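You operate a simulated robot arm through the tools that you are given. There is no shell and no other tool. Be economical: measure what you need, move in short steps, check, and stop when the job is done.

The job below is to be done with a simulated two-armed robot. You get a single attempt, and the scene is never put back.

## Task
Turn both bolts into the green with the tee spanner, then give the oil lever one stroke.
Fine: put the spanner back on its stud. The main switch stays off and pinned. Leave the plunger, brass cap and catches alone. Set down upright: tee spanner.

The check looks at the end state, three seconds after you hand in, the way a careful person would. Anything else that was tipped, shoved, dropped, spilled or broken makes it a failure. A push-on lid holds only when it is set on centred and level and pressed home; a screw cap is set on level and turned clockwise until tight.

## Robot
Two 6-joint arms with two-finger parallel grippers on one trunk, on a base that drives. Base frame: it is fixed to the floor where the robot stands at the start and does not move with it; the origin is under the middle of the robot, x ahead of it, y to its left, z up. Readings come in mm, rad, newtons and seconds.
The left shoulder is at the start at [280, 185, 780], the right one opposite. With the tool pointing down near the work surface each hand reaches from about 540 to 920 mm from the robot's upright axis, wherever it stands, measured 20 degrees to its own side. Places, roughly: black catch [800, -200, 300]; brass cap [1000, 100, 500]; main switch [2100, 800, 1200]; oil lever [600, 400, 600]; plunger [900, 300, 600]; red bolt [600, 300, 500]; red catch [700, 0, 300]; red pin [2000, 750, 1250]; yellow bolt [700, 100, 500]. Payload 1.57 kg a hand.
Tool frame (each hand has its own): the origin (TCP) lies between the finger pads and is the grasp point; the fingertips stand 30 mm ahead of it; z points along the fingers, y is the line along which they close. The gripper opens to 80 mm. The fingers are 17 mm wide and 12 mm thick; the gripper's body (40 by 82 mm) begins 80 mm behind the TCP.
Orientation is told as [roll, pitch, yaw] about the base's x, y, z axes, in that order, counted from this pose: with the fingers straight down and closing along the base's y, the tool's x points along the base's -x, its y along +y and its z along -z.

## Interface
- The arms move only by the tool send_rows. It takes "left_moves", "right_moves" or both (then of equal length, played together; a hand with none holds still); each is a list of rows, each an object of numbers (a shift or turn left out is 0, a gripper value left out holds the last): "tx", "ty", "tz": the shift along the base's x, y, z in units of 25 mm (1.0 is 25 mm); "rx", "ry", "rz": the turn, a rotation vector about the base's x, y, z in units of 6 degrees (1.0 is 6 degrees); "fingers": the opening, from 0 (shut) to 1 (fully open). In form: [{"tx": .., "ty": .., "tz": .., "rx": .., "ry": .., "rz": .., "fingers": ..}, ...]. A call has 1 to 10 rows; each row shifts and turns the commanded pose from where the row before left it. A call with a number of a shift or a turn outside -1 to 1 is refused whole. Rows are played at 5 a second. More than 50 mm and 0.15 rad between two rows, or a gripper value outside its range, and nothing of the call is played. Where a pose cannot be reached the arm comes as near as it can. A force on the tool above 40 N (or 10 N above the force at the start of the call, whichever is more), or a blocked arm, ends the call early, and 0.2 s more pass. Each finger travels about 153 mm/s and halts on what it meets, pressing with about 39 N; the grip force reading is that of the motor and also rises with nothing between the fingers. The clock runs only during rows and for 0.2 s after the last one: add rows that do not move to give the fingers time. The reply holds the time, the measured pose of the TCP, the force on the tool along the base axes, the opening and the grip force, in the units named above and with some noise, with the torque about the TCP (base axes, N m) and any sound that the robot's microphone picked up.
- Cameras (640 x 400 px; columns grow to the right, rows downward): "scene" is now at [234.5, 23.4, 1211.6]; the picture's right is [0.44, -0.90, 0.00], its down [-0.64, -0.31, -0.70] and it looks along [0.63, 0.31, -0.71] (base axes); focal length 248 px, centre (320, 200). "left" rides on the left gripper at [72, 7, -122] in its tool frame; the picture's right is [-0.09, 1.00, 0.00], its down [-0.84, -0.08, -0.54] and it looks along [-0.54, -0.05, 0.84] (tool axes); focal length 238 px, centre (320, 200). "right" rides on the right gripper at [72, -7, -122] in its tool frame; the picture's right is [0.09, 1.00, 0.00], its down [-0.84, 0.08, -0.54] and it looks along [-0.54, 0.05, 0.84] (tool axes); focal length 238 px, centre (320, 200). There is no depth. A picture from a camera that has moved, and an enlarged one, comes with that camera's place and axes in the base frame and with its lens. The place of the scene camera against the robot may be out by one fixed shift of up to 18 mm in any direction.
- get_image(camera): a new picture of that camera. No time passes.
- lift_body(by): slides the trunk up (or, below 0, down) by that many mm; the arms and the scene camera ride with it, the base frame stays. It gives what a move gives, with no picture.
- base_move(legs): drives the robot by 1 to 6 legs, each [ahead, turn to the left] in mm and rad, along the robot's own axes; the way and the turn of a leg run together, so that a leg with both is an arc; at most 1500 mm and 3.142 rad a leg. The arms and the cameras ride along, it lands a little off, and it stops where it bumps. It gives what a move gives.
- turn_head(pan, tilt): turns the head with the scene camera to pan (to the left, within 1.501 rad either way) and tilt (down, from -0.506 to 1.204), counted from straight ahead of the robot. It gives what a move gives.
- enlarge(camera, box): a new picture of the part [left, top, right, bottom] of that camera's present view, enlarged. No time passes.
- hand_in(): hands the job in; it is judged then, once.

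Go step by step. Nothing tells you exact positions but the pictures and the camera data: compare them with the known pose of the tool, close in by small moves and look again before you grip or let go. The budget is 120 turns and 100 pictures, counting those below and the enlarged ones. Unless the task says otherwise, let go and move clear before handing in, and close with one line.

The tools are called after ">>>" as a command line: name --argument value ..., lists and objects as JSON in quotes. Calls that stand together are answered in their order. send_rows: Moves the arms, as the interface text tells. Its arguments: {"type":"object","properties":{"left_moves":{"type":"array","items":{"type":"object","properties":{"tx":{"type":"number"},"ty":{"type":"number"},"tz":{"type":"number"},"rx":{"type":"number"},"ry":{"type":"number"},"rz":{"type":"number"},"fingers":{"type":"number"}}}},"right_moves":{"type":"array","items":{"type":"object","properties":{"tx":{"type":"number"},"ty":{"type":"number"},"tz":{"type":"number"},"rx":{"type":"number"},"ry":{"type":"number"},"rz":{"type":"number"},"fingers":{"type":"number"}}}}},"required":[]} The other tools are called the same way: lift_body (by) slides the trunk up or down; base_move (legs) drives the base; turn_head (pan, tilt) turns the head that bears the scene camera; get_image (camera) takes a picture; enlarge (camera, box) takes an enlarged picture of a part of a camera's view; hand_in () hands the job in.

At the start:

```text
time_s: 0.0
left_eef_pos: [494.0, 376.7, 1009.3]
left_ee_rot: [0.0, -0.001, 0.0]
left_ft_force: [0.7, 0.2, 0.3]
left_ft_torque: [-0.01, 0.04, 0.01]
left_gripper_width: 80.2
left_gripper_force: 0.1
right_eef_pos: [572.4, -18.6, 958.8]
right_ee_rot: [0.001, 0.0, -0.001]
right_ft_force: [0.0, -0.7, 1.4]
right_ft_torque: [0.04, -0.02, 0.05]
right_gripper_width: 79.9
right_gripper_force: 0.1
trunk travel left (down, up): [-475.0, 515.0]
robot x, y, heading: [1.4, -1.6, -0.003]
head pan, tilt: [0.452, 0.794]
```

scene: 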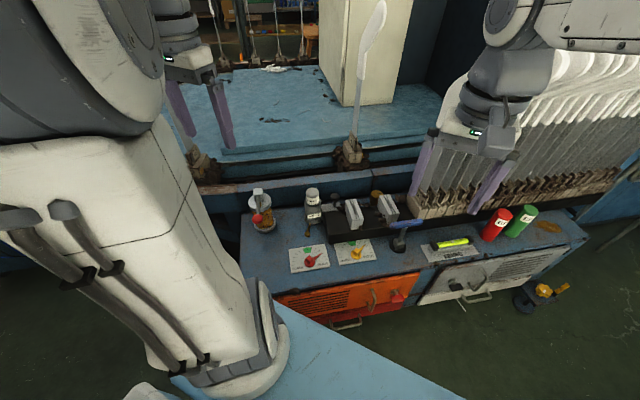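
right: 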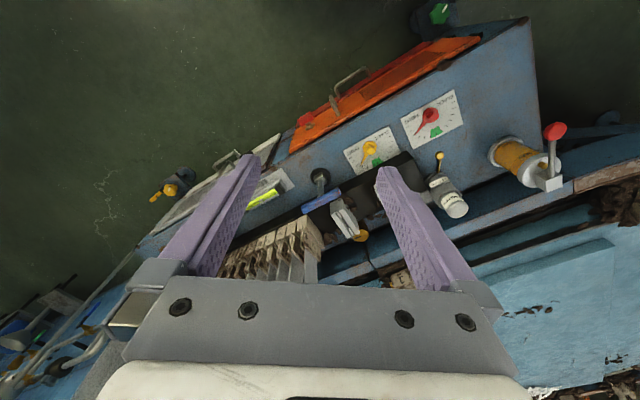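
left: 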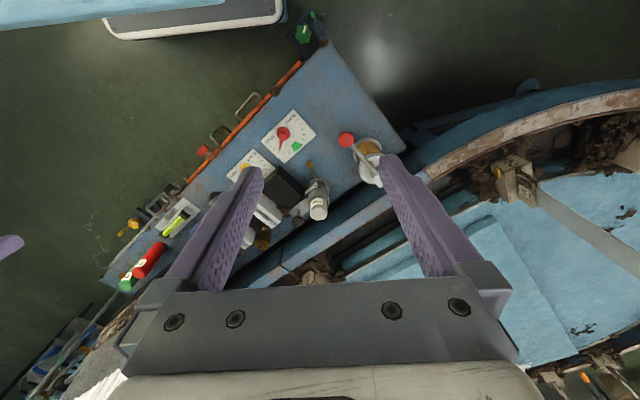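

I see a blue bench with two dials (red and yellow bolts), a blue-handled tee spanner to the right of them, and an oiler with a red-knobbed lever at the left. I'll look closer first.

>>> enlarge --camera "scene" --box '[230, 170, 430, 295]'

>>> enlarge --camera "right" --box '[290, 80, 590, 267]'

>>> enlarge --camera "left" --box '[100, 80, 420, 280]'

```text
3.20 times, centred on (330, 232) of scene
camera zoom: at [234.5, 23.4, 1211.6], right [0.44, -0.9, 0.0], down [-0.64, -0.31, -0.7], along [0.63, 0.31, -0.71], focal length 795 px, centre (288, 96)
```

zoom: 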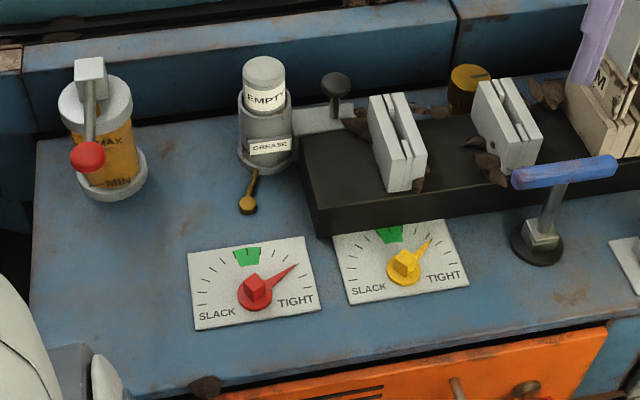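

```text
2.13 times, centred on (440, 174) of right
camera zoom: at [500.0, -24.8, 1080.4], right [-0.09, 1.0, 0.0], down [0.84, 0.08, 0.54], along [0.54, 0.05, -0.84], focal length 508 px, centre (64, 256)
```

zoom: 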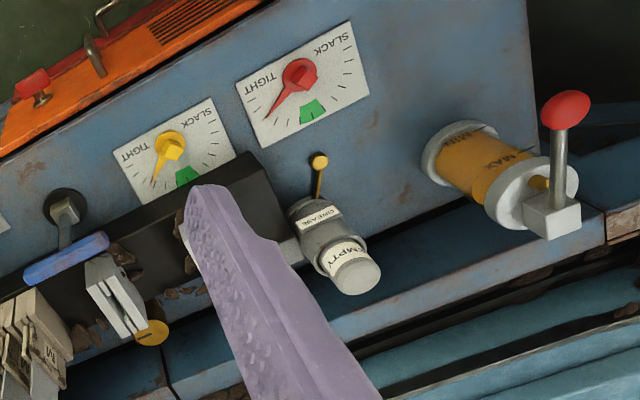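

```text
2.00 times, centred on (260, 180) of left
camera zoom: at [422.3, 382.1, 1131.6], right [0.09, 1.0, 0.0], down [0.84, -0.08, 0.54], along [0.54, -0.05, -0.84], focal length 477 px, centre (440, 240)
```

zoom: 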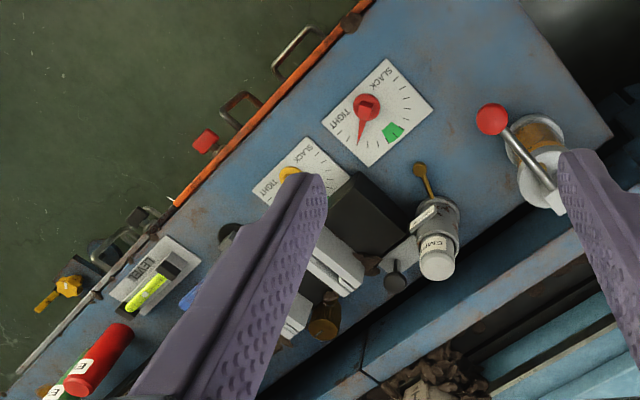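

Triangulating puts the red bolt near (617,261,472), the yellow near (717,129,472), and the spanner near (808,4) with its bar around z≈600. I'll park the right arm out of the way and lower the left hand for a closer look.

>>> send_rows --left_moves '[{"tx": 0.3, "ty": -0.6, "tz": -1}, {"tx": 0.3, "ty": -0.6, "tz": -1}, {"tx": 0.3, "ty": -0.6, "tz": -1}, {"tx": 0.3, "ty": -0.6, "tz": -1}, {"tx": 0.3, "ty": -0.6, "tz": -1}, {"tx": 0.3, "ty": -0.6, "tz": -1}, {"tx": 0.3, "ty": -0.6, "tz": -1}, {"tx": 0.3, "ty": -0.6, "tz": -1}, {"tx": 0.2, "ty": -0.6, "tz": -1}, {"ty": -0.5, "tz": -1}]' --right_moves '[{"tx": -0.5, "ty": -1}, {"tx": -0.5, "ty": -1}, {"tx": -0.5, "ty": -1}, {"tx": -0.5, "ty": -1}, {"tx": -0.5, "ty": -1}, {"tx": -0.5, "ty": -1}, {"tx": -0.5, "ty": -1}, {"tx": -0.5, "ty": -1}, {"ty": -1}, {"ty": -1}]'

>>> get_image --camera "left"

>>> get_image --camera "scene"

```text
time_s: 2.2
left_eef_pos: [558.9, 229.5, 761.7]
left_ee_rot: [0.0, -0.003, 0.0]
left_ft_force: [1.2, -1.0, -0.4]
left_ft_torque: [-0.02, -0.02, -0.02]
left_gripper_width: 79.8
left_gripper_force: 0.1
right_eef_pos: [503.7, -270.1, 955.0]
right_ee_rot: [0.001, 0.001, 0.002]
right_ft_force: [0.3, 0.0, -0.8]
right_ft_torque: [-0.02, -0.02, 0.0]
right_gripper_width: 79.9
right_gripper_force: 0.1
right hand out of reach, approached as far as the arm can: row 6, 7, 8
trunk travel left (down, up): [-475.0, 515.0]
robot x, y, heading: [-1.1, -3.6, -0.001]
head pan, tilt: [0.452, 0.794]
```

```text
93 pictures are left
camera left: at [486.9, 234.4, 882.6], right [0.09, 1.0, 0.0], down [0.84, -0.08, 0.54], along [0.54, -0.05, -0.84], focal length 238 px, centre (320, 200)
```

left: 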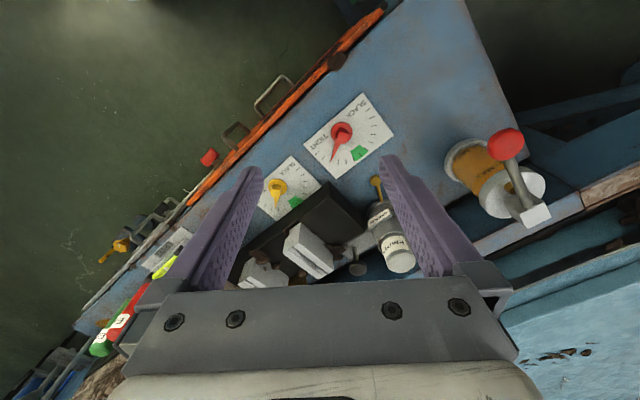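

```text
92 pictures are left
camera scene: at [234.2, 23.5, 1211.7], right [0.44, -0.9, 0.0], down [-0.64, -0.31, -0.7], along [0.63, 0.31, -0.71], focal length 248 px, centre (320, 200)
```

scene: 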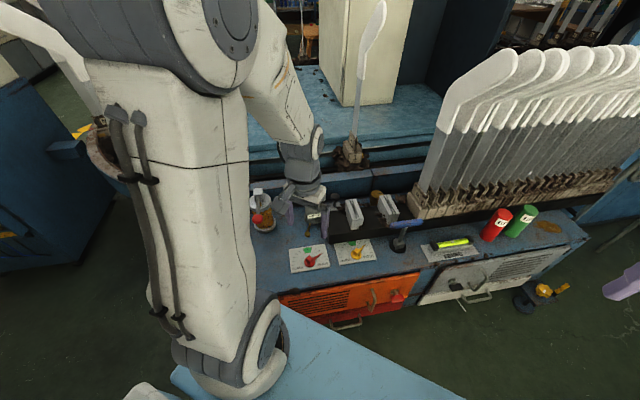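

The bench's long axis runs at roughly -53°, and the tall levers stand about 170 mm behind the spanner. Next I'll zoom in on the dials to get angles.

>>> enlarge --camera "left" --box '[240, 80, 400, 230]'

>>> enlarge --camera "scene" --box '[280, 180, 440, 280]'

```text
2.67 times, centred on (320, 155) of left
camera zoom: at [486.9, 234.4, 882.6], right [0.09, 1.0, 0.0], down [0.84, -0.08, 0.54], along [0.54, -0.05, -0.84], focal length 636 px, centre (320, 320)
```

zoom: 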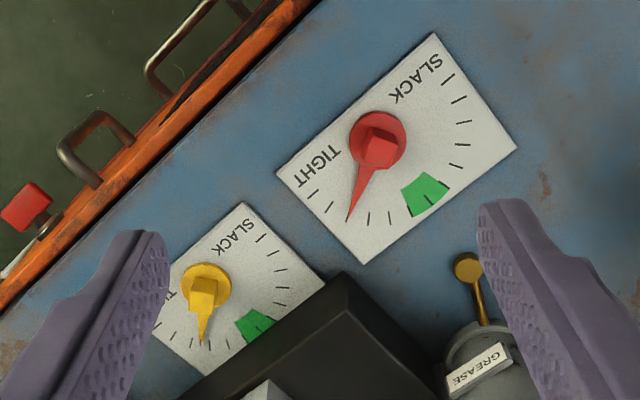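

```text
4.00 times, centred on (360, 230) of scene
camera zoom: at [234.2, 23.5, 1211.7], right [0.44, -0.9, 0.0], down [-0.64, -0.31, -0.7], along [0.63, 0.31, -0.71], focal length 994 px, centre (160, 80)
```

zoom: 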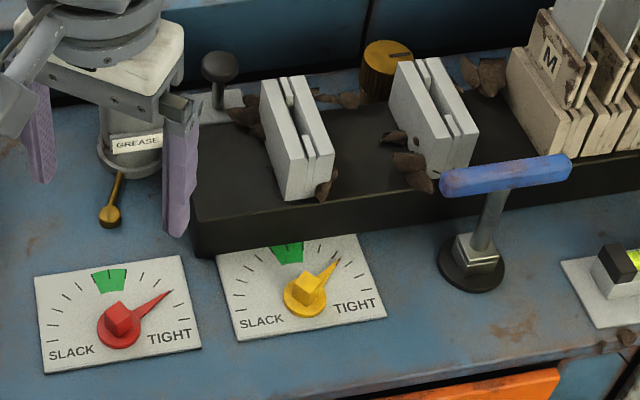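

I'll zoom strongly on each bolt head and on the spanner for angles.

>>> enlarge --camera "left" --box '[316, 114, 364, 144]'

>>> enlarge --camera "left" --box '[260, 172, 308, 202]'

>>> enlarge --camera "scene" --box '[380, 212, 428, 257]'

```text
13.33 times, centred on (340, 129) of left
camera zoom: at [486.9, 234.4, 882.6], right [0.09, 1.0, 0.0], down [0.84, -0.08, 0.54], along [0.54, -0.05, -0.84], focal length 3178 px, centre (53, 1147)
```

zoom: 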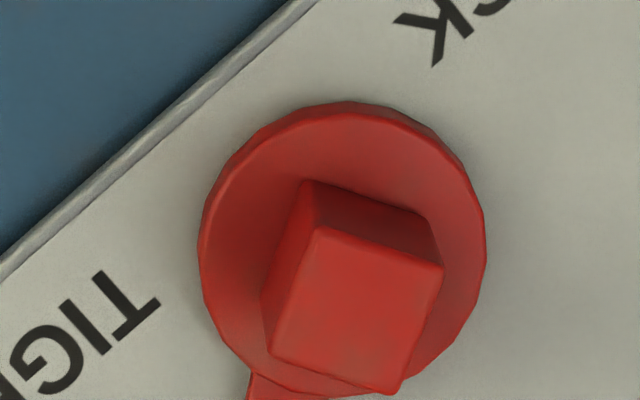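

```text
13.33 times, centred on (284, 187) of left
camera zoom: at [486.9, 234.4, 882.6], right [0.09, 1.0, 0.0], down [0.84, -0.08, 0.54], along [0.54, -0.05, -0.84], focal length 3178 px, centre (800, 373)
```

zoom: 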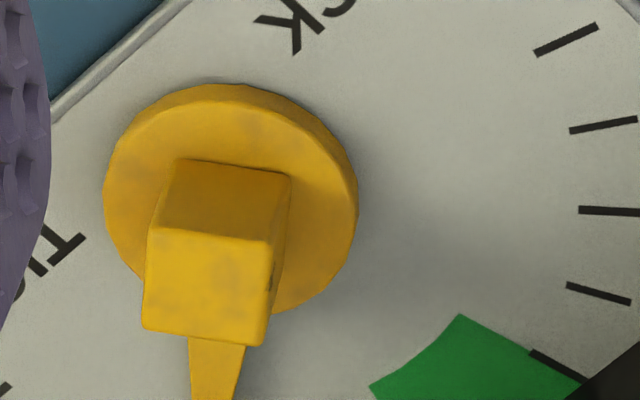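

```text
8.89 times, centred on (404, 234) of scene
camera zoom: at [234.2, 23.5, 1211.7], right [0.44, -0.9, 0.0], down [-0.64, -0.31, -0.7], along [0.63, 0.31, -0.71], focal length 2209 px, centre (-427, -107)
```

zoom: 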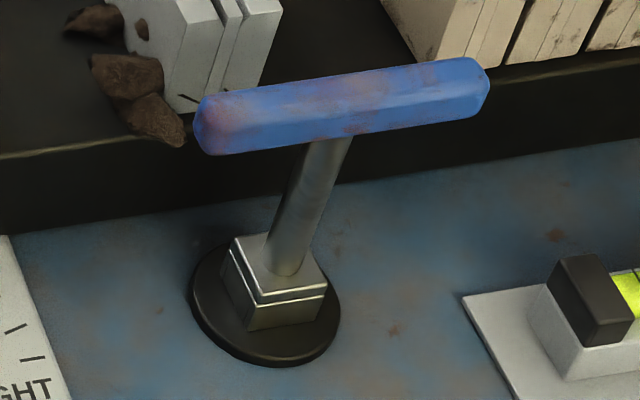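

The red square sits at about -23.5° (centre 623,262) and the yellow at about -14° (centre 725,122). The spanner bar lies at about -53.5°, parallel to its socket's faces. I'll turn the left hand to match and move in above the spanner.

>>> send_rows --left_moves '[{"tx": 0.8, "ty": -0.76, "rz": -0.892}, {"tx": 0.8, "ty": -0.76, "rz": -0.892}, {"tx": 0.8, "ty": -0.76, "rz": -0.892}, {"tx": 0.8, "ty": -0.76, "rz": -0.892}, {"tx": 0.8, "ty": -0.76, "rz": -0.892}, {"tx": 0.8, "ty": -0.76, "rz": -0.892}, {"tx": 0.8, "ty": -0.76, "rz": -0.892}, {"tx": 0.8, "ty": -0.76, "rz": -0.892}, {"tx": 0.8, "ty": -0.76, "rz": -0.892}, {"tx": 0.8, "ty": -0.76, "rz": -0.892}]'

>>> get_image --camera "left"

>>> get_image --camera "scene"

```text
time_s: 4.4
left_eef_pos: [760.1, 40.2, 759.3]
left_ee_rot: [0.001, 0.001, -0.935]
left_ft_force: [-0.4, 0.3, -0.8]
left_ft_torque: [0.0, -0.03, 0.01]
left_gripper_width: 80.0
left_gripper_force: 0.1
right_eef_pos: [504.3, -269.8, 955.5]
right_ee_rot: [0.0, 0.0, 0.0]
right_ft_force: [-0.3, 0.4, -0.5]
right_ft_torque: [-0.03, 0.02, 0.0]
right_gripper_width: 80.1
right_gripper_force: 0.0
trunk travel left (down, up): [-475.0, 515.0]
robot x, y, heading: [-1.8, 1.5, -0.003]
head pan, tilt: [0.452, 0.794]
```

```text
86 pictures are left
camera left: at [722.9, 100.1, 880.8], right [0.86, 0.52, 0.0], down [0.43, -0.72, 0.54], along [0.28, -0.46, -0.84], focal length 238 px, centre (320, 200)
```

left: 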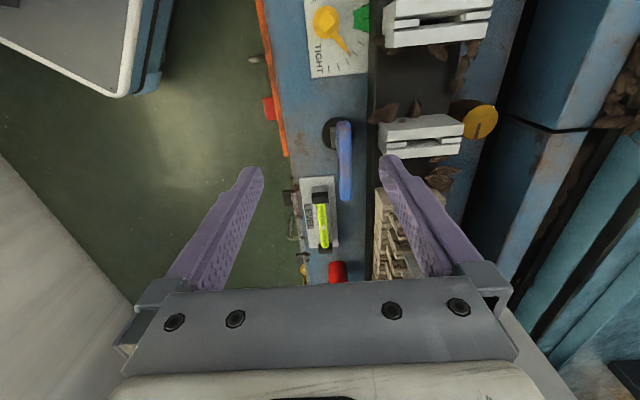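

```text
85 pictures are left
camera scene: at [234.3, 23.5, 1211.7], right [0.44, -0.9, 0.0], down [-0.64, -0.31, -0.7], along [0.63, 0.31, -0.71], focal length 248 px, centre (320, 200)
```

scene: 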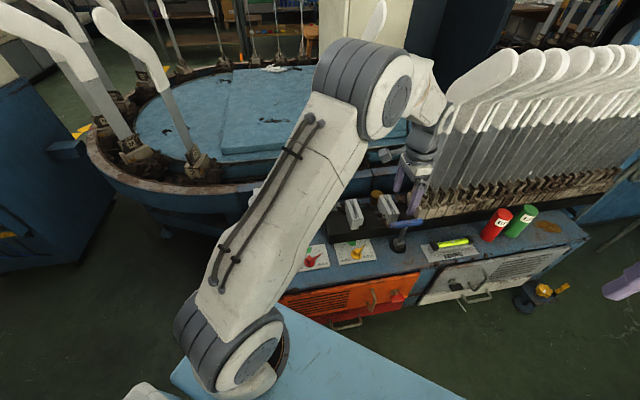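

The spanner bar is in view between the fingers, slightly ahead. I'll check the clearance to the lever block and grey plates before descending.

>>> enlarge --camera "left" --box '[290, 0, 530, 150]'

>>> enlarge --camera "left" --box '[260, 110, 440, 290]'

>>> enlarge --camera "scene" --box '[330, 80, 522, 260]'

```text
2.67 times, centred on (410, 75) of left
camera zoom: at [722.9, 100.1, 880.8], right [0.86, 0.52, 0.0], down [0.43, -0.72, 0.54], along [0.28, -0.46, -0.84], focal length 636 px, centre (80, 533)
```

zoom: 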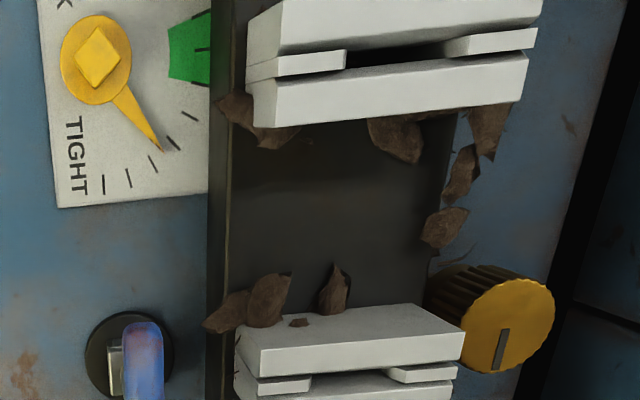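

```text
2.22 times, centred on (350, 200) of left
camera zoom: at [722.9, 100.1, 880.8], right [0.86, 0.52, 0.0], down [0.43, -0.72, 0.54], along [0.28, -0.46, -0.84], focal length 530 px, centre (253, 200)
```

zoom: 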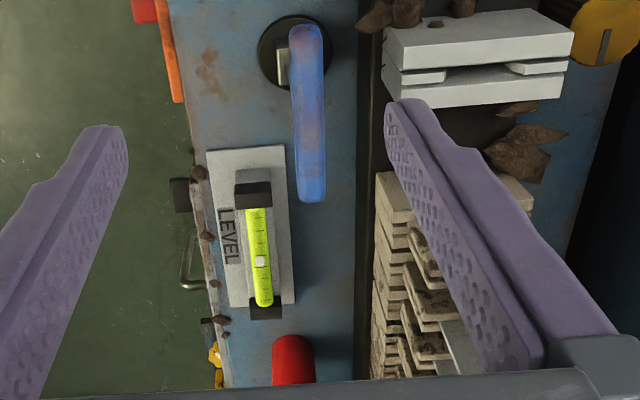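

```text
2.22 times, centred on (426, 170) of scene
camera zoom: at [234.3, 23.5, 1211.7], right [0.44, -0.9, 0.0], down [-0.64, -0.31, -0.7], along [0.63, 0.31, -0.71], focal length 552 px, centre (84, 267)
```

zoom: 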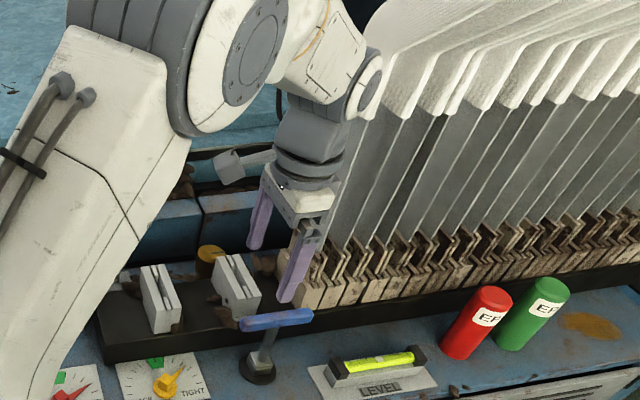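

The grey catches are low bars lying across the rail, so they leave plenty of clearance, and the levers stand about 110 mm past the spanner axis. I'll move over the spanner at (813,9) and stop just above the bar.

>>> send_rows --left_moves '[{"tx": 0.53, "ty": -0.31, "tz": -0.9}, {"tx": 0.53, "ty": -0.31, "tz": -0.9}, {"tx": 0.53, "ty": -0.31, "tz": -0.9}, {"tx": 0.53, "ty": -0.31, "tz": -0.9}, {}]'

>>> get_image --camera "left"

>>> enlarge --camera "scene" --box '[340, 140, 468, 260]'

```text
time_s: 5.6
left_eef_pos: [812.7, 7.9, 668.3]
left_ee_rot: [0.0, 0.001, -0.935]
left_ft_force: [0.4, 0.1, 0.2]
left_ft_torque: [0.03, -0.01, 0.02]
left_gripper_width: 79.9
left_gripper_force: 0.1
right_eef_pos: [503.9, -269.5, 955.8]
right_ee_rot: [0.0, 0.0, -0.002]
right_ft_force: [0.5, 0.0, -0.5]
right_ft_torque: [-0.03, 0.01, 0.0]
right_gripper_width: 79.5
right_gripper_force: 0.0
trunk travel left (down, up): [-475.0, 515.0]
robot x, y, heading: [0.7, 0.3, 0.004]
head pan, tilt: [0.452, 0.794]
```

```text
81 pictures are left
camera left: at [774.5, 68.8, 790.7], right [0.86, 0.52, 0.0], down [0.44, -0.72, 0.54], along [0.28, -0.46, -0.84], focal length 238 px, centre (320, 200)
```

left: 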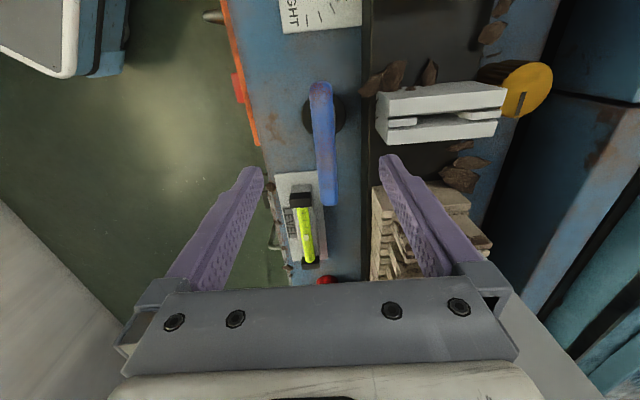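

```text
3.33 times, centred on (404, 200) of scene
camera zoom: at [234.5, 23.3, 1211.6], right [0.44, -0.9, 0.0], down [-0.64, -0.31, -0.7], along [0.63, 0.31, -0.71], focal length 828 px, centre (40, 200)
```

zoom: 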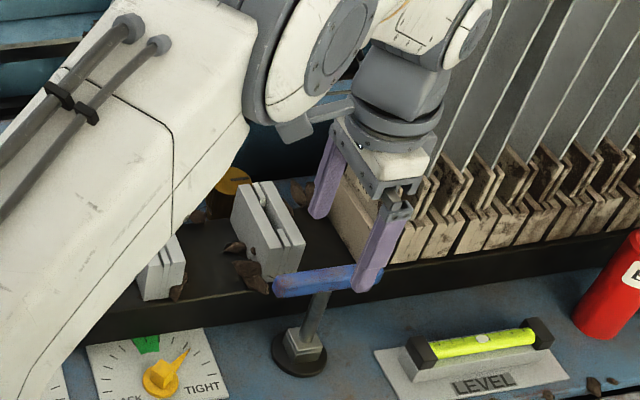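

The bar's midpoint comes out near (817,8) and the hand is centred to within about 4 mm. I'll correct that, descend to bar height (z≈596) and close.

>>> send_rows --left_moves '[{"tx": 0.15, "tz": -0.6}, {"tz": -0.75}, {"tz": -0.75}, {"tz": -0.75}, {}]'

>>> get_image --camera "left"

>>> enlarge --camera "scene" --box '[370, 180, 450, 260]'

```text
time_s: 6.8
left_eef_pos: [817.2, 8.4, 598.6]
left_ee_rot: [0.0, 0.001, -0.934]
left_ft_force: [0.3, 1.1, 0.2]
left_ft_torque: [-0.03, -0.05, -0.01]
left_gripper_width: 80.0
left_gripper_force: 0.0
right_eef_pos: [503.6, -269.6, 956.0]
right_ee_rot: [0.001, 0.001, -0.001]
right_ft_force: [0.7, 0.3, -0.2]
right_ft_torque: [0.02, 0.0, 0.0]
right_gripper_width: 80.1
right_gripper_force: 0.1
trunk travel left (down, up): [-475.0, 515.0]
robot x, y, heading: [-0.8, -2.0, 0.001]
head pan, tilt: [0.452, 0.794]
```

```text
79 pictures are left
camera left: at [779.4, 69.0, 720.2], right [0.86, 0.52, 0.0], down [0.44, -0.72, 0.54], along [0.28, -0.46, -0.84], focal length 238 px, centre (320, 200)
```

left: 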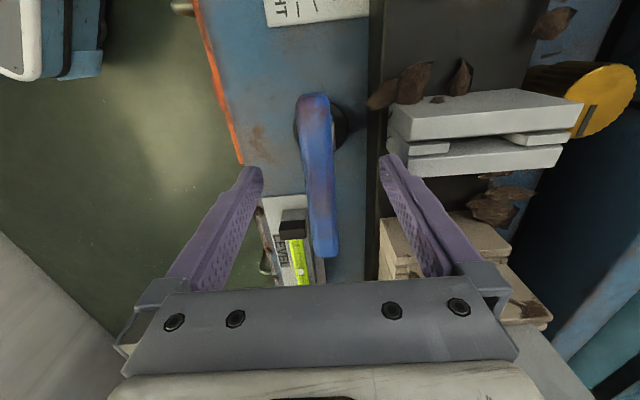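

```text
5.00 times, centred on (410, 220) of scene
camera zoom: at [234.5, 23.3, 1211.6], right [0.44, -0.9, 0.0], down [-0.64, -0.31, -0.7], along [0.63, 0.31, -0.71], focal length 1242 px, centre (-130, 100)
```

zoom: 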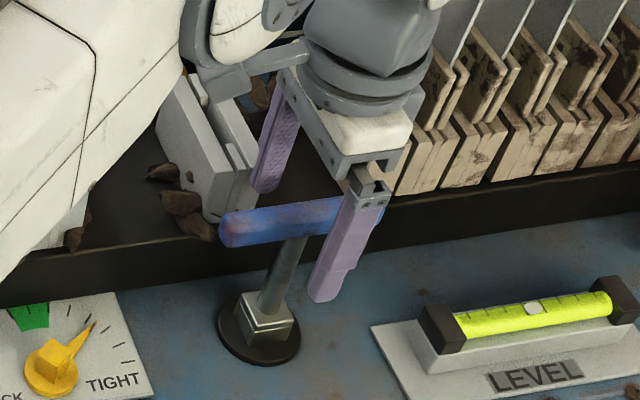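

The bar centre looks about 5 mm nearer the yellow bolt than my grip point, and slightly higher. I'll nudge the hand and close gently.

>>> send_rows --left_moves '[{"tx": -0.12, "ty": 0.18, "tz": 0.15}, {"fingers": 0.5}, {"fingers": 0.3}, {"fingers": 0.0}, {}, {}]'

>>> get_image --camera "left"

>>> enlarge --camera "scene" --box '[370, 180, 450, 260]'

```text
time_s: 8.2
left_eef_pos: [813.0, 11.7, 602.6]
left_ee_rot: [-0.001, 0.001, -0.933]
left_ft_force: [1.5, 0.2, 0.0]
left_ft_torque: [0.03, -0.03, -0.02]
left_gripper_width: 17.3
left_gripper_force: 32.6
right_eef_pos: [503.4, -269.3, 955.7]
right_ee_rot: [-0.001, -0.001, 0.001]
right_ft_force: [-0.4, 1.1, 0.7]
right_ft_torque: [-0.02, -0.01, 0.0]
right_gripper_width: 79.9
right_gripper_force: 0.1
trunk travel left (down, up): [-475.0, 515.0]
robot x, y, heading: [0.7, -1.8, -0.002]
head pan, tilt: [0.452, 0.794]
```

```text
77 pictures are left
camera left: at [776.4, 73.4, 724.2], right [0.86, 0.52, 0.0], down [0.44, -0.72, 0.54], along [0.28, -0.46, -0.84], focal length 238 px, centre (320, 200)
```

left: 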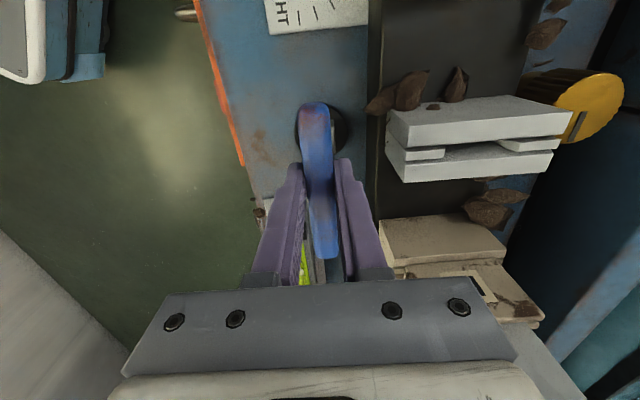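

```text
5.00 times, centred on (410, 220) of scene
camera zoom: at [234.5, 23.3, 1211.6], right [0.44, -0.9, 0.0], down [-0.64, -0.31, -0.7], along [0.63, 0.31, -0.71], focal length 1242 px, centre (-130, 100)
```

zoom: 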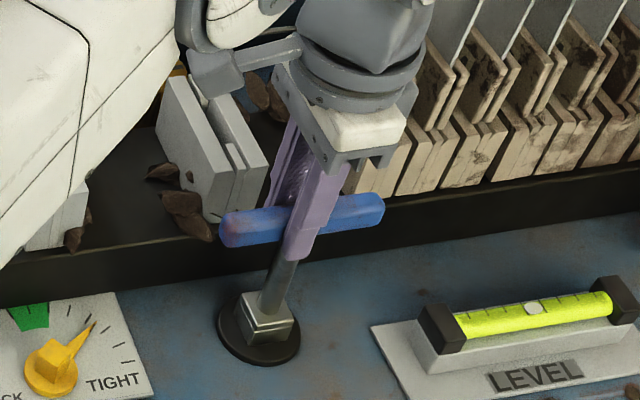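

The bar is gripped at 17 mm wide. I'll lift straight up and check how the spanner hangs.

>>> send_rows --left_moves '[{"tz": 0.4}, {"tz": 0.6}, {"tz": 1}, {"tz": 1}, {"tz": 1}, {}]'

>>> enlarge --camera "scene" --box '[370, 160, 450, 260]'

>>> get_image --camera "left"

```text
time_s: 9.6
left_eef_pos: [811.9, 12.6, 702.6]
left_ee_rot: [0.001, 0.0, -0.934]
left_ft_force: [1.4, 1.5, -2.6]
left_ft_torque: [0.02, 0.03, 0.01]
left_gripper_width: 17.6
left_gripper_force: 32.4
right_eef_pos: [503.5, -271.0, 955.5]
right_ee_rot: [0.0, -0.001, 0.001]
right_ft_force: [0.6, 0.2, -0.1]
right_ft_torque: [0.03, -0.02, 0.0]
right_gripper_width: 80.0
right_gripper_force: 0.1
trunk travel left (down, up): [-475.0, 515.0]
robot x, y, heading: [1.8, 1.5, 0.0]
head pan, tilt: [0.452, 0.794]
```

```text
4.00 times, centred on (410, 210) of scene
camera zoom: at [234.6, 23.3, 1211.6], right [0.44, -0.9, 0.0], down [-0.64, -0.31, -0.7], along [0.63, 0.31, -0.71], focal length 994 px, centre (-40, 160)
```

zoom: 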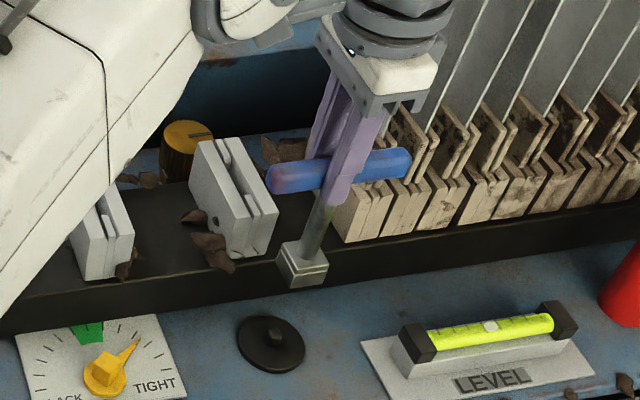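

```text
74 pictures are left
camera left: at [776.3, 73.5, 824.4], right [0.86, 0.52, 0.0], down [0.44, -0.72, 0.54], along [0.28, -0.46, -0.84], focal length 238 px, centre (320, 200)
```

left: 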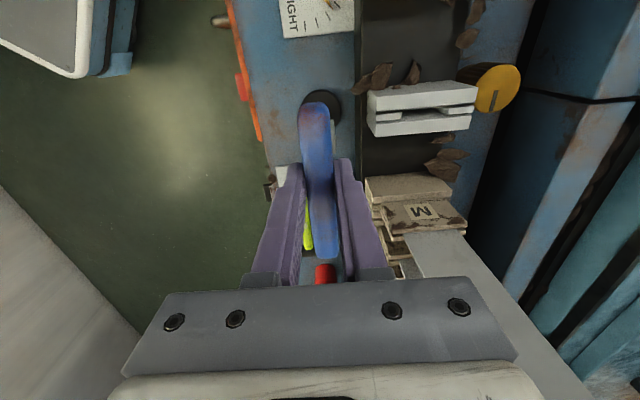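

The spanner is free and hanging upright, and its return pose is (813, 11.7, 602.6) at yaw -53.5°. Re-triangulating gives the yellow bolt's top at (716.5,128,491), so I'll move above it at yaw -14°.

>>> send_rows --left_moves '[{"tx": -0.47, "ty": 0.577, "rz": 0.825}, {"tx": -0.47, "ty": 0.577, "rz": 0.825}, {"tx": -0.47, "ty": 0.577, "rz": 0.825}, {"tx": -0.47, "ty": 0.577, "rz": 0.825}, {"tx": -0.47, "ty": 0.577, "rz": 0.825}, {"tx": -0.47, "ty": 0.577, "rz": 0.825}, {"tx": -0.47, "ty": 0.577, "rz": 0.825}, {"tx": -0.47, "ty": 0.577, "rz": 0.825}, {}, {}]'

>>> enlarge --camera "scene" --box '[310, 170, 430, 270]'

>>> get_image --camera "left"

```text
time_s: 11.8
left_eef_pos: [717.6, 126.8, 703.0]
left_ee_rot: [0.0, 0.001, -0.242]
left_ft_force: [0.3, -0.6, -3.0]
left_ft_torque: [-0.01, 0.02, -0.03]
left_gripper_width: 17.3
left_gripper_force: 32.9
right_eef_pos: [504.8, -270.1, 955.4]
right_ee_rot: [0.001, 0.0, 0.0]
right_ft_force: [0.3, 0.4, -0.6]
right_ft_torque: [-0.03, -0.01, -0.03]
right_gripper_width: 80.0
right_gripper_force: 0.1
trunk travel left (down, up): [-475.0, 515.0]
robot x, y, heading: [-0.7, -5.0, -0.002]
head pan, tilt: [0.452, 0.794]
```

```text
4.00 times, centred on (370, 220) of scene
camera zoom: at [234.6, 23.4, 1211.6], right [0.44, -0.9, 0.0], down [-0.64, -0.31, -0.7], along [0.63, 0.31, -0.71], focal length 994 px, centre (120, 120)
```

zoom: 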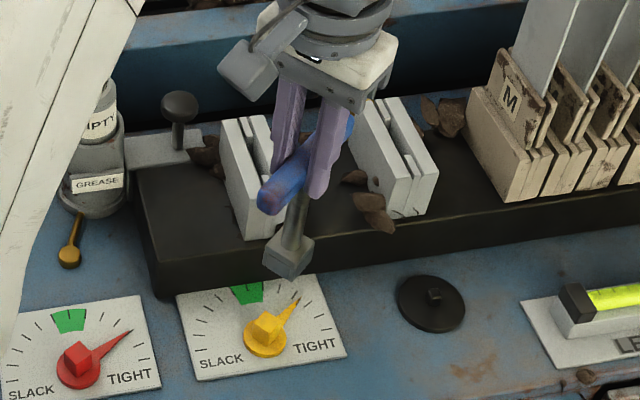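

```text
72 pictures are left
camera left: at [650.5, 149.4, 824.6], right [0.33, 0.94, 0.0], down [0.79, -0.28, 0.54], along [0.51, -0.18, -0.84], focal length 238 px, centre (320, 200)
```

left: 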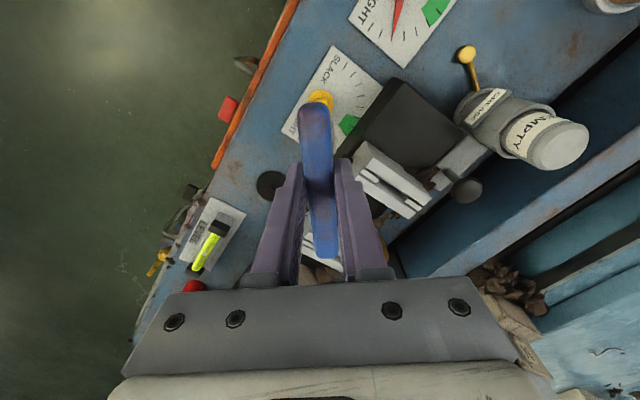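

The socket hangs near the axis. I'll descend to about 25 mm above the bolt head and compare.

>>> send_rows --left_moves '[{"tz": -1}, {"tz": -1}, {}]'

>>> enlarge --camera "scene" --box '[350, 220, 414, 260]'

>>> turn_head --pan 0.452 --tilt 0.794

>>> get_image --camera "right"

```text
time_s: 12.6
left_eef_pos: [719.7, 127.1, 653.8]
left_ee_rot: [0.0, 0.001, -0.242]
left_ft_force: [0.9, -0.6, -1.8]
left_ft_torque: [0.03, 0.0, 0.01]
left_gripper_width: 17.6
left_gripper_force: 32.4
right_eef_pos: [502.9, -269.7, 955.0]
right_ee_rot: [0.0, -0.001, 0.0]
right_ft_force: [-0.9, -0.8, 0.8]
right_ft_torque: [0.02, 0.03, -0.02]
right_gripper_width: 79.7
right_gripper_force: 0.0
trunk travel left (down, up): [-475.0, 515.0]
robot x, y, heading: [-1.0, -3.1, -0.002]
head pan, tilt: [0.452, 0.794]
```

```text
10.00 times, centred on (382, 240) of scene
camera zoom: at [234.5, 23.4, 1211.6], right [0.44, -0.9, 0.0], down [-0.64, -0.31, -0.7], along [0.63, 0.31, -0.71], focal length 2485 px, centre (-300, -200)
```

zoom: 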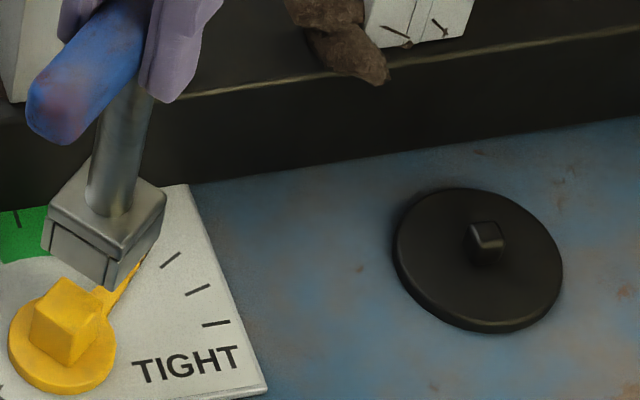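

```text
time_s: 13.2
left_eef_pos: [719.1, 127.6, 653.2]
left_ee_rot: [0.0, 0.0, -0.243]
left_ft_force: [-0.5, -0.1, -3.5]
left_ft_torque: [0.01, 0.01, 0.0]
left_gripper_width: 17.5
left_gripper_force: 32.4
right_eef_pos: [503.6, -269.3, 955.6]
right_ee_rot: [-0.001, 0.0, 0.0]
right_ft_force: [-0.1, 0.3, -0.1]
right_ft_torque: [-0.03, -0.03, -0.01]
right_gripper_width: 79.8
right_gripper_force: 0.1
trunk travel left (down, up): [-475.0, 515.0]
robot x, y, heading: [1.6, -0.2, -0.002]
head pan, tilt: [0.452, 0.794]
```

```text
70 pictures are left
camera right: at [432.2, -275.9, 1076.4], right [-0.09, 1.0, 0.0], down [0.84, 0.08, 0.54], along [0.54, 0.05, -0.84], focal length 238 px, centre (320, 200)
```

right: 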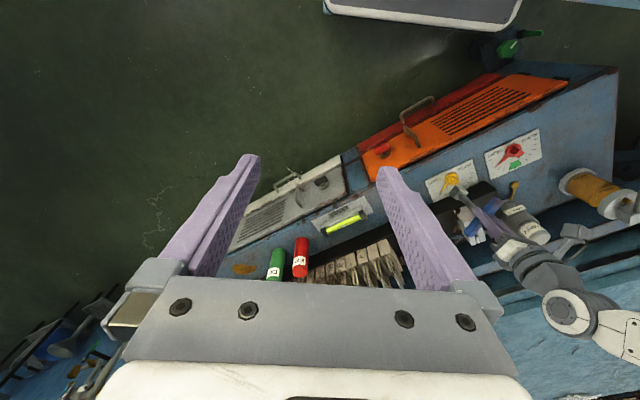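

The right hand's camera also sees the bolt, so it can serve as a second viewpoint.

>>> enlarge --camera "right" --box '[430, 165, 478, 195]'

>>> enlarge --camera "left" --box '[280, 60, 360, 120]'

```text
13.33 times, centred on (454, 180) of right
camera zoom: at [432.2, -275.9, 1076.4], right [-0.09, 1.0, 0.0], down [0.84, 0.08, 0.54], along [0.54, 0.05, -0.84], focal length 3178 px, centre (-1467, 467)
```

zoom: 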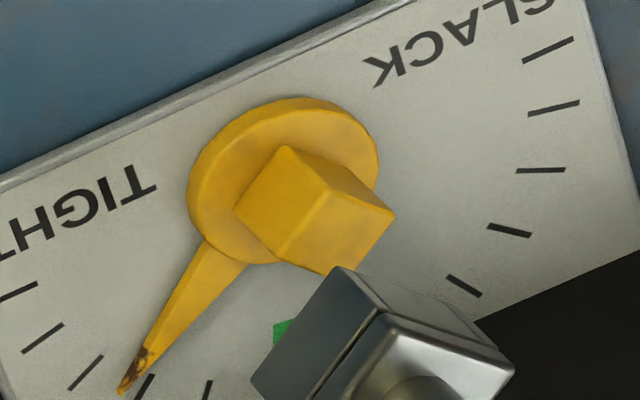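

```text
6.67 times, centred on (320, 90) of left
camera zoom: at [651.3, 149.6, 774.6], right [0.33, 0.94, 0.0], down [0.79, -0.28, 0.54], along [0.51, -0.18, -0.84], focal length 1589 px, centre (320, 933)
```

zoom: 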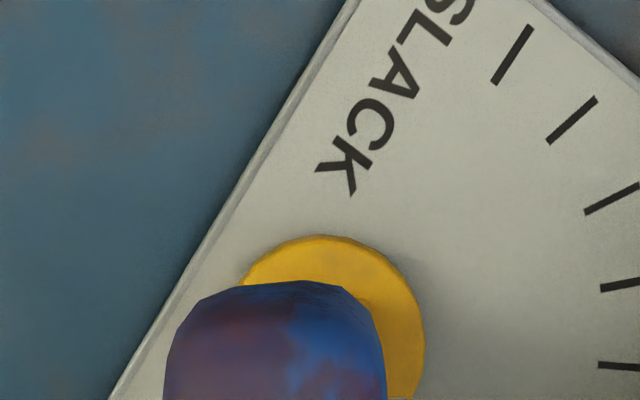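

Both views suggest the socket sits about 10–13 mm past the bolt in +x. I'll shift by (-10,+3) and measure again.

>>> send_rows --left_moves '[{"tx": -0.4, "ty": 0.12}, {}]'

>>> enlarge --camera "right" --box '[436, 168, 472, 195]'

>>> enlarge --camera "scene" --box '[346, 228, 382, 258]'

```text
time_s: 13.8
left_eef_pos: [708.0, 130.2, 653.2]
left_ee_rot: [0.0, 0.001, -0.241]
left_ft_force: [0.2, -0.1, -3.0]
left_ft_torque: [-0.02, 0.03, 0.02]
left_gripper_width: 17.4
left_gripper_force: 32.7
right_eef_pos: [504.1, -269.8, 955.5]
right_ee_rot: [-0.001, 0.0, 0.001]
right_ft_force: [-0.5, -0.3, -0.5]
right_ft_torque: [-0.01, 0.0, -0.02]
right_gripper_width: 80.3
right_gripper_force: 0.1
trunk travel left (down, up): [-475.0, 515.0]
robot x, y, heading: [-0.7, 4.1, 0.002]
head pan, tilt: [0.452, 0.794]
```

```text
14.81 times, centred on (454, 182) of right
camera zoom: at [432.2, -275.9, 1076.4], right [-0.09, 1.0, 0.0], down [0.84, 0.08, 0.54], along [0.54, 0.05, -0.84], focal length 3531 px, centre (-1665, 474)
```

zoom: 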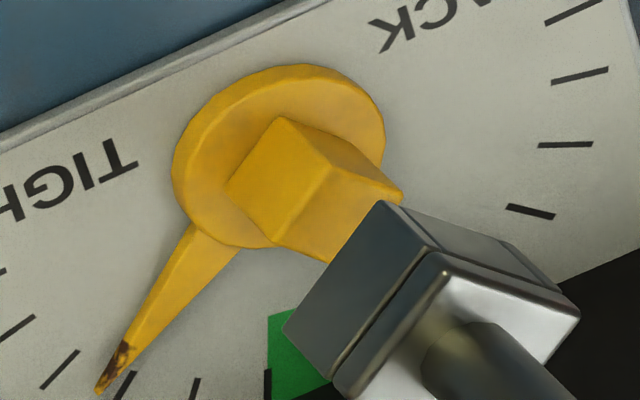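

```text
13.33 times, centred on (364, 243) of scene
camera zoom: at [234.6, 23.3, 1211.6], right [0.44, -0.9, 0.0], down [-0.64, -0.31, -0.7], along [0.63, 0.31, -0.71], focal length 3313 px, centre (-267, -373)
```

zoom: 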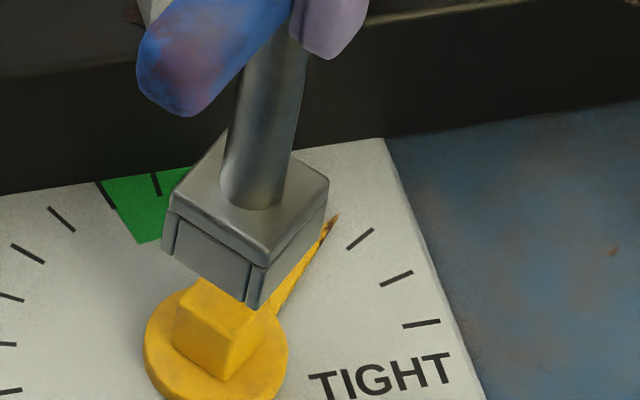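

The socket now lines up within about 1 mm, roughly 26 mm above the head. I'll apply the last 1 mm and descend onto the head in small steps, watching the force.

>>> send_rows --left_moves '[{"ty": 0.05, "tz": -0.3}, {"tz": -0.3}, {"tz": -0.25}, {"tz": -0.15}, {"tz": -0.12}, {"tz": -0.12}, {}]'

>>> enlarge --camera "right" --box '[436, 168, 472, 195]'

>>> enlarge --camera "scene" --box '[346, 228, 382, 258]'

```text
time_s: 15.4
left_eef_pos: [709.2, 132.4, 620.6]
left_ee_rot: [0.002, 0.001, -0.242]
left_ft_force: [1.1, -0.5, -2.7]
left_ft_torque: [0.0, 0.01, 0.01]
left_gripper_width: 17.5
left_gripper_force: 32.4
right_eef_pos: [502.6, -268.8, 955.4]
right_ee_rot: [0.002, 0.0, 0.001]
right_ft_force: [0.2, -0.4, 0.1]
right_ft_torque: [-0.01, 0.02, -0.03]
right_gripper_width: 80.0
right_gripper_force: 0.1
trunk travel left (down, up): [-475.0, 515.0]
robot x, y, heading: [0.8, 1.2, -0.003]
head pan, tilt: [0.452, 0.794]
```

```text
14.81 times, centred on (454, 182) of right
camera zoom: at [432.2, -275.9, 1076.4], right [-0.09, 1.0, 0.0], down [0.84, 0.08, 0.54], along [0.54, 0.05, -0.84], focal length 3531 px, centre (-1665, 474)
```

zoom: 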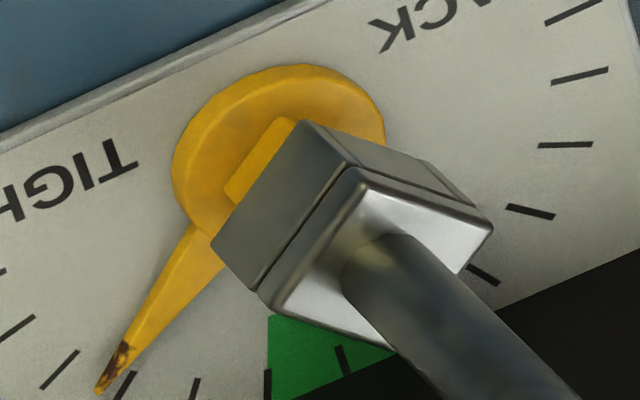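

```text
13.33 times, centred on (364, 243) of scene
camera zoom: at [234.6, 23.4, 1211.6], right [0.44, -0.9, 0.0], down [-0.64, -0.31, -0.7], along [0.63, 0.31, -0.71], focal length 3313 px, centre (-267, -373)
```

zoom: 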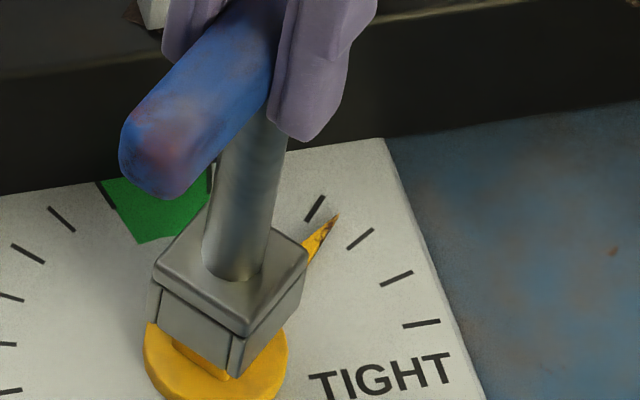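

The socket is already over the head with no side force. I'll keep going down until it seats.

>>> send_rows --left_moves '[{"tz": -0.12}, {"tz": -0.12}, {"tz": -0.1}, {"tz": -0.08}, {"tz": -0.06}, {}]'

>>> enlarge --camera "scene" --box '[346, 228, 382, 258]'

```text
time_s: 16.8
left_eef_pos: [708.1, 132.3, 610.5]
left_ee_rot: [-0.001, -0.001, -0.244]
left_ft_force: [-5.8, 2.4, 25.2]
left_ft_torque: [0.08, 0.49, 0.0]
left_gripper_width: 17.5
left_gripper_force: 32.5
right_eef_pos: [503.9, -270.1, 955.6]
right_ee_rot: [-0.001, 0.0, -0.001]
right_ft_force: [-0.5, 0.4, 0.1]
right_ft_torque: [-0.04, 0.01, 0.02]
right_gripper_width: 79.7
right_gripper_force: 0.0
trunk travel left (down, up): [-475.0, 515.0]
robot x, y, heading: [-3.1, 0.4, -0.001]
head pan, tilt: [0.452, 0.794]
```

```text
13.33 times, centred on (364, 243) of scene
camera zoom: at [233.5, 23.2, 1212.2], right [0.44, -0.9, 0.0], down [-0.64, -0.31, -0.7], along [0.63, 0.31, -0.71], focal length 3313 px, centre (-267, -373)
```

zoom: 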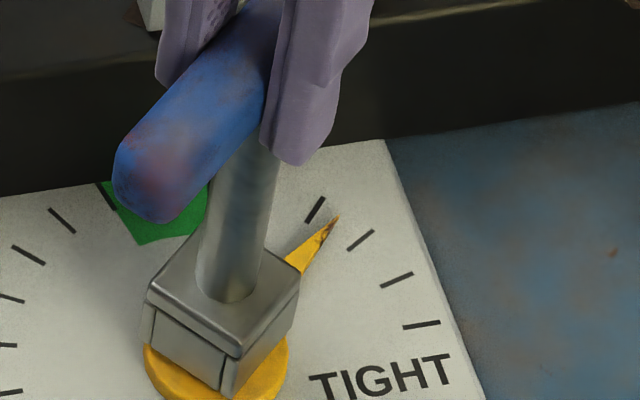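

It's seated at about 25 N. I'll ease the downforce and turn counter-clockwise halfway (26°), shifting the hand to allow for the spanner axis sitting about 7 mm off the grip point.

>>> send_rows --left_moves '[{"tz": 0.08}, {"rz": 0.867, "ty": -0.025}, {"rz": 0.867, "ty": -0.025}, {"rz": 0.867, "ty": -0.025}, {"rz": 0.867, "ty": -0.025}, {"rz": 0.867, "ty": -0.025}, {}]'

>>> enlarge --camera "right" --box '[436, 168, 472, 195]'

>>> enlarge --camera "scene" --box '[346, 228, 382, 258]'

```text
time_s: 18.4
left_eef_pos: [707.2, 128.9, 611.1]
left_ee_rot: [-0.001, 0.0, 0.213]
left_ft_force: [0.0, -5.3, 5.4]
left_ft_torque: [-0.48, 0.02, -0.05]
left_gripper_width: 17.9
left_gripper_force: 32.6
right_eef_pos: [503.5, -269.8, 954.5]
right_ee_rot: [0.0, -0.001, -0.001]
right_ft_force: [0.2, -0.2, 0.9]
right_ft_torque: [-0.04, 0.0, -0.04]
right_gripper_width: 80.4
right_gripper_force: 0.1
trunk travel left (down, up): [-475.0, 515.0]
robot x, y, heading: [-0.5, 3.2, -0.0]
head pan, tilt: [0.452, 0.794]
```

```text
14.81 times, centred on (454, 182) of right
camera zoom: at [432.0, -276.1, 1076.5], right [-0.09, 1.0, 0.0], down [0.84, 0.08, 0.54], along [0.54, 0.05, -0.84], focal length 3531 px, centre (-1665, 474)
```

zoom: 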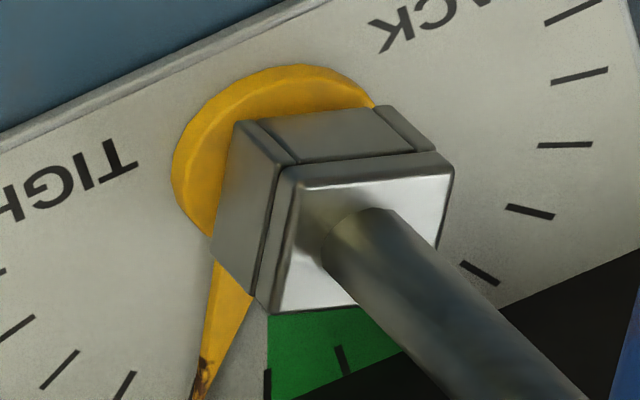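

```text
13.33 times, centred on (364, 243) of scene
camera zoom: at [234.3, 23.2, 1211.6], right [0.44, -0.9, 0.0], down [-0.64, -0.31, -0.7], along [0.63, 0.31, -0.71], focal length 3313 px, centre (-267, -373)
```

zoom: 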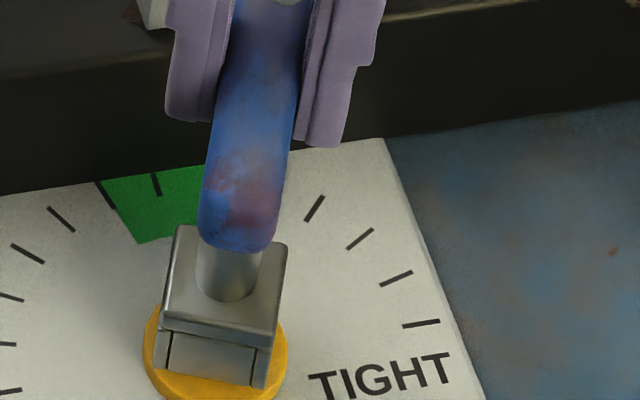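

The pointer follows with a few degrees of backlash and is now about 31° short of mid-green. Continuing the turn.

>>> send_rows --left_moves '[{"rz": 0.861, "tx": 0.011, "ty": -0.03}, {"rz": 0.861, "tx": 0.011, "ty": -0.03}, {"rz": 0.861, "tx": 0.011, "ty": -0.03}, {"rz": 0.861, "tx": 0.011, "ty": -0.03}, {"rz": 0.861, "tx": 0.011, "ty": -0.03}, {"rz": 0.861, "tx": 0.011, "ty": -0.03}, {}]'

>>> enlarge --camera "right" --box '[436, 168, 472, 195]'

>>> enlarge --camera "scene" --box '[346, 228, 382, 258]'

```text
time_s: 20.0
left_eef_pos: [708.9, 123.3, 610.8]
left_ee_rot: [0.002, 0.0, 0.754]
left_ft_force: [-4.1, -1.2, 3.7]
left_ft_torque: [-0.06, 0.4, 0.0]
left_gripper_width: 17.5
left_gripper_force: 32.4
right_eef_pos: [502.7, -269.7, 956.2]
right_ee_rot: [0.0, 0.0, -0.001]
right_ft_force: [-0.5, -0.6, -0.6]
right_ft_torque: [0.02, 0.02, 0.02]
right_gripper_width: 80.0
right_gripper_force: 0.0
trunk travel left (down, up): [-475.0, 515.0]
robot x, y, heading: [-3.0, 1.4, -0.002]
head pan, tilt: [0.452, 0.794]
```

```text
14.81 times, centred on (454, 182) of right
camera zoom: at [432.0, -276.0, 1076.5], right [-0.09, 1.0, 0.0], down [0.84, 0.08, 0.54], along [0.54, 0.05, -0.84], focal length 3531 px, centre (-1665, 474)
```

zoom: 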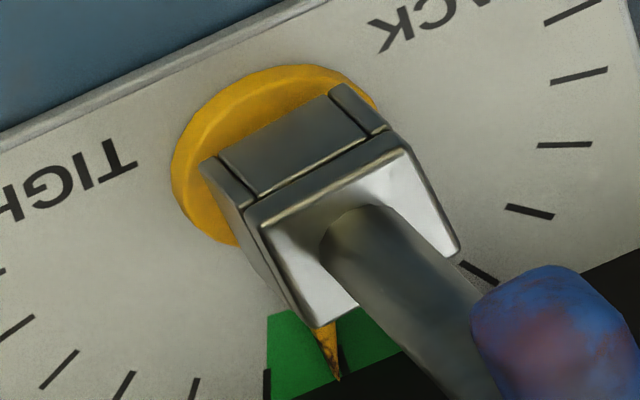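

```text
13.33 times, centred on (364, 243) of scene
camera zoom: at [234.3, 23.3, 1211.7], right [0.44, -0.9, 0.0], down [-0.64, -0.31, -0.7], along [0.63, 0.31, -0.71], focal length 3313 px, centre (-267, -373)
```

zoom: 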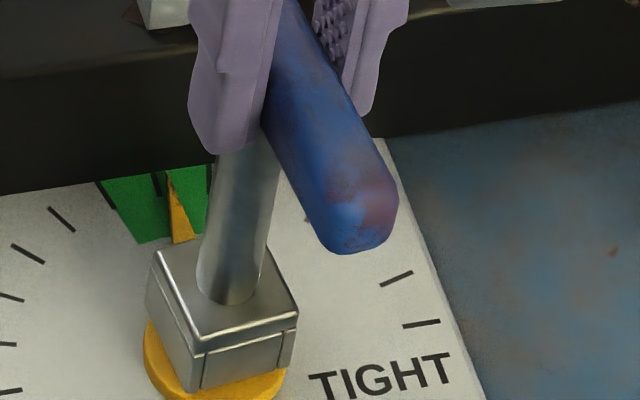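

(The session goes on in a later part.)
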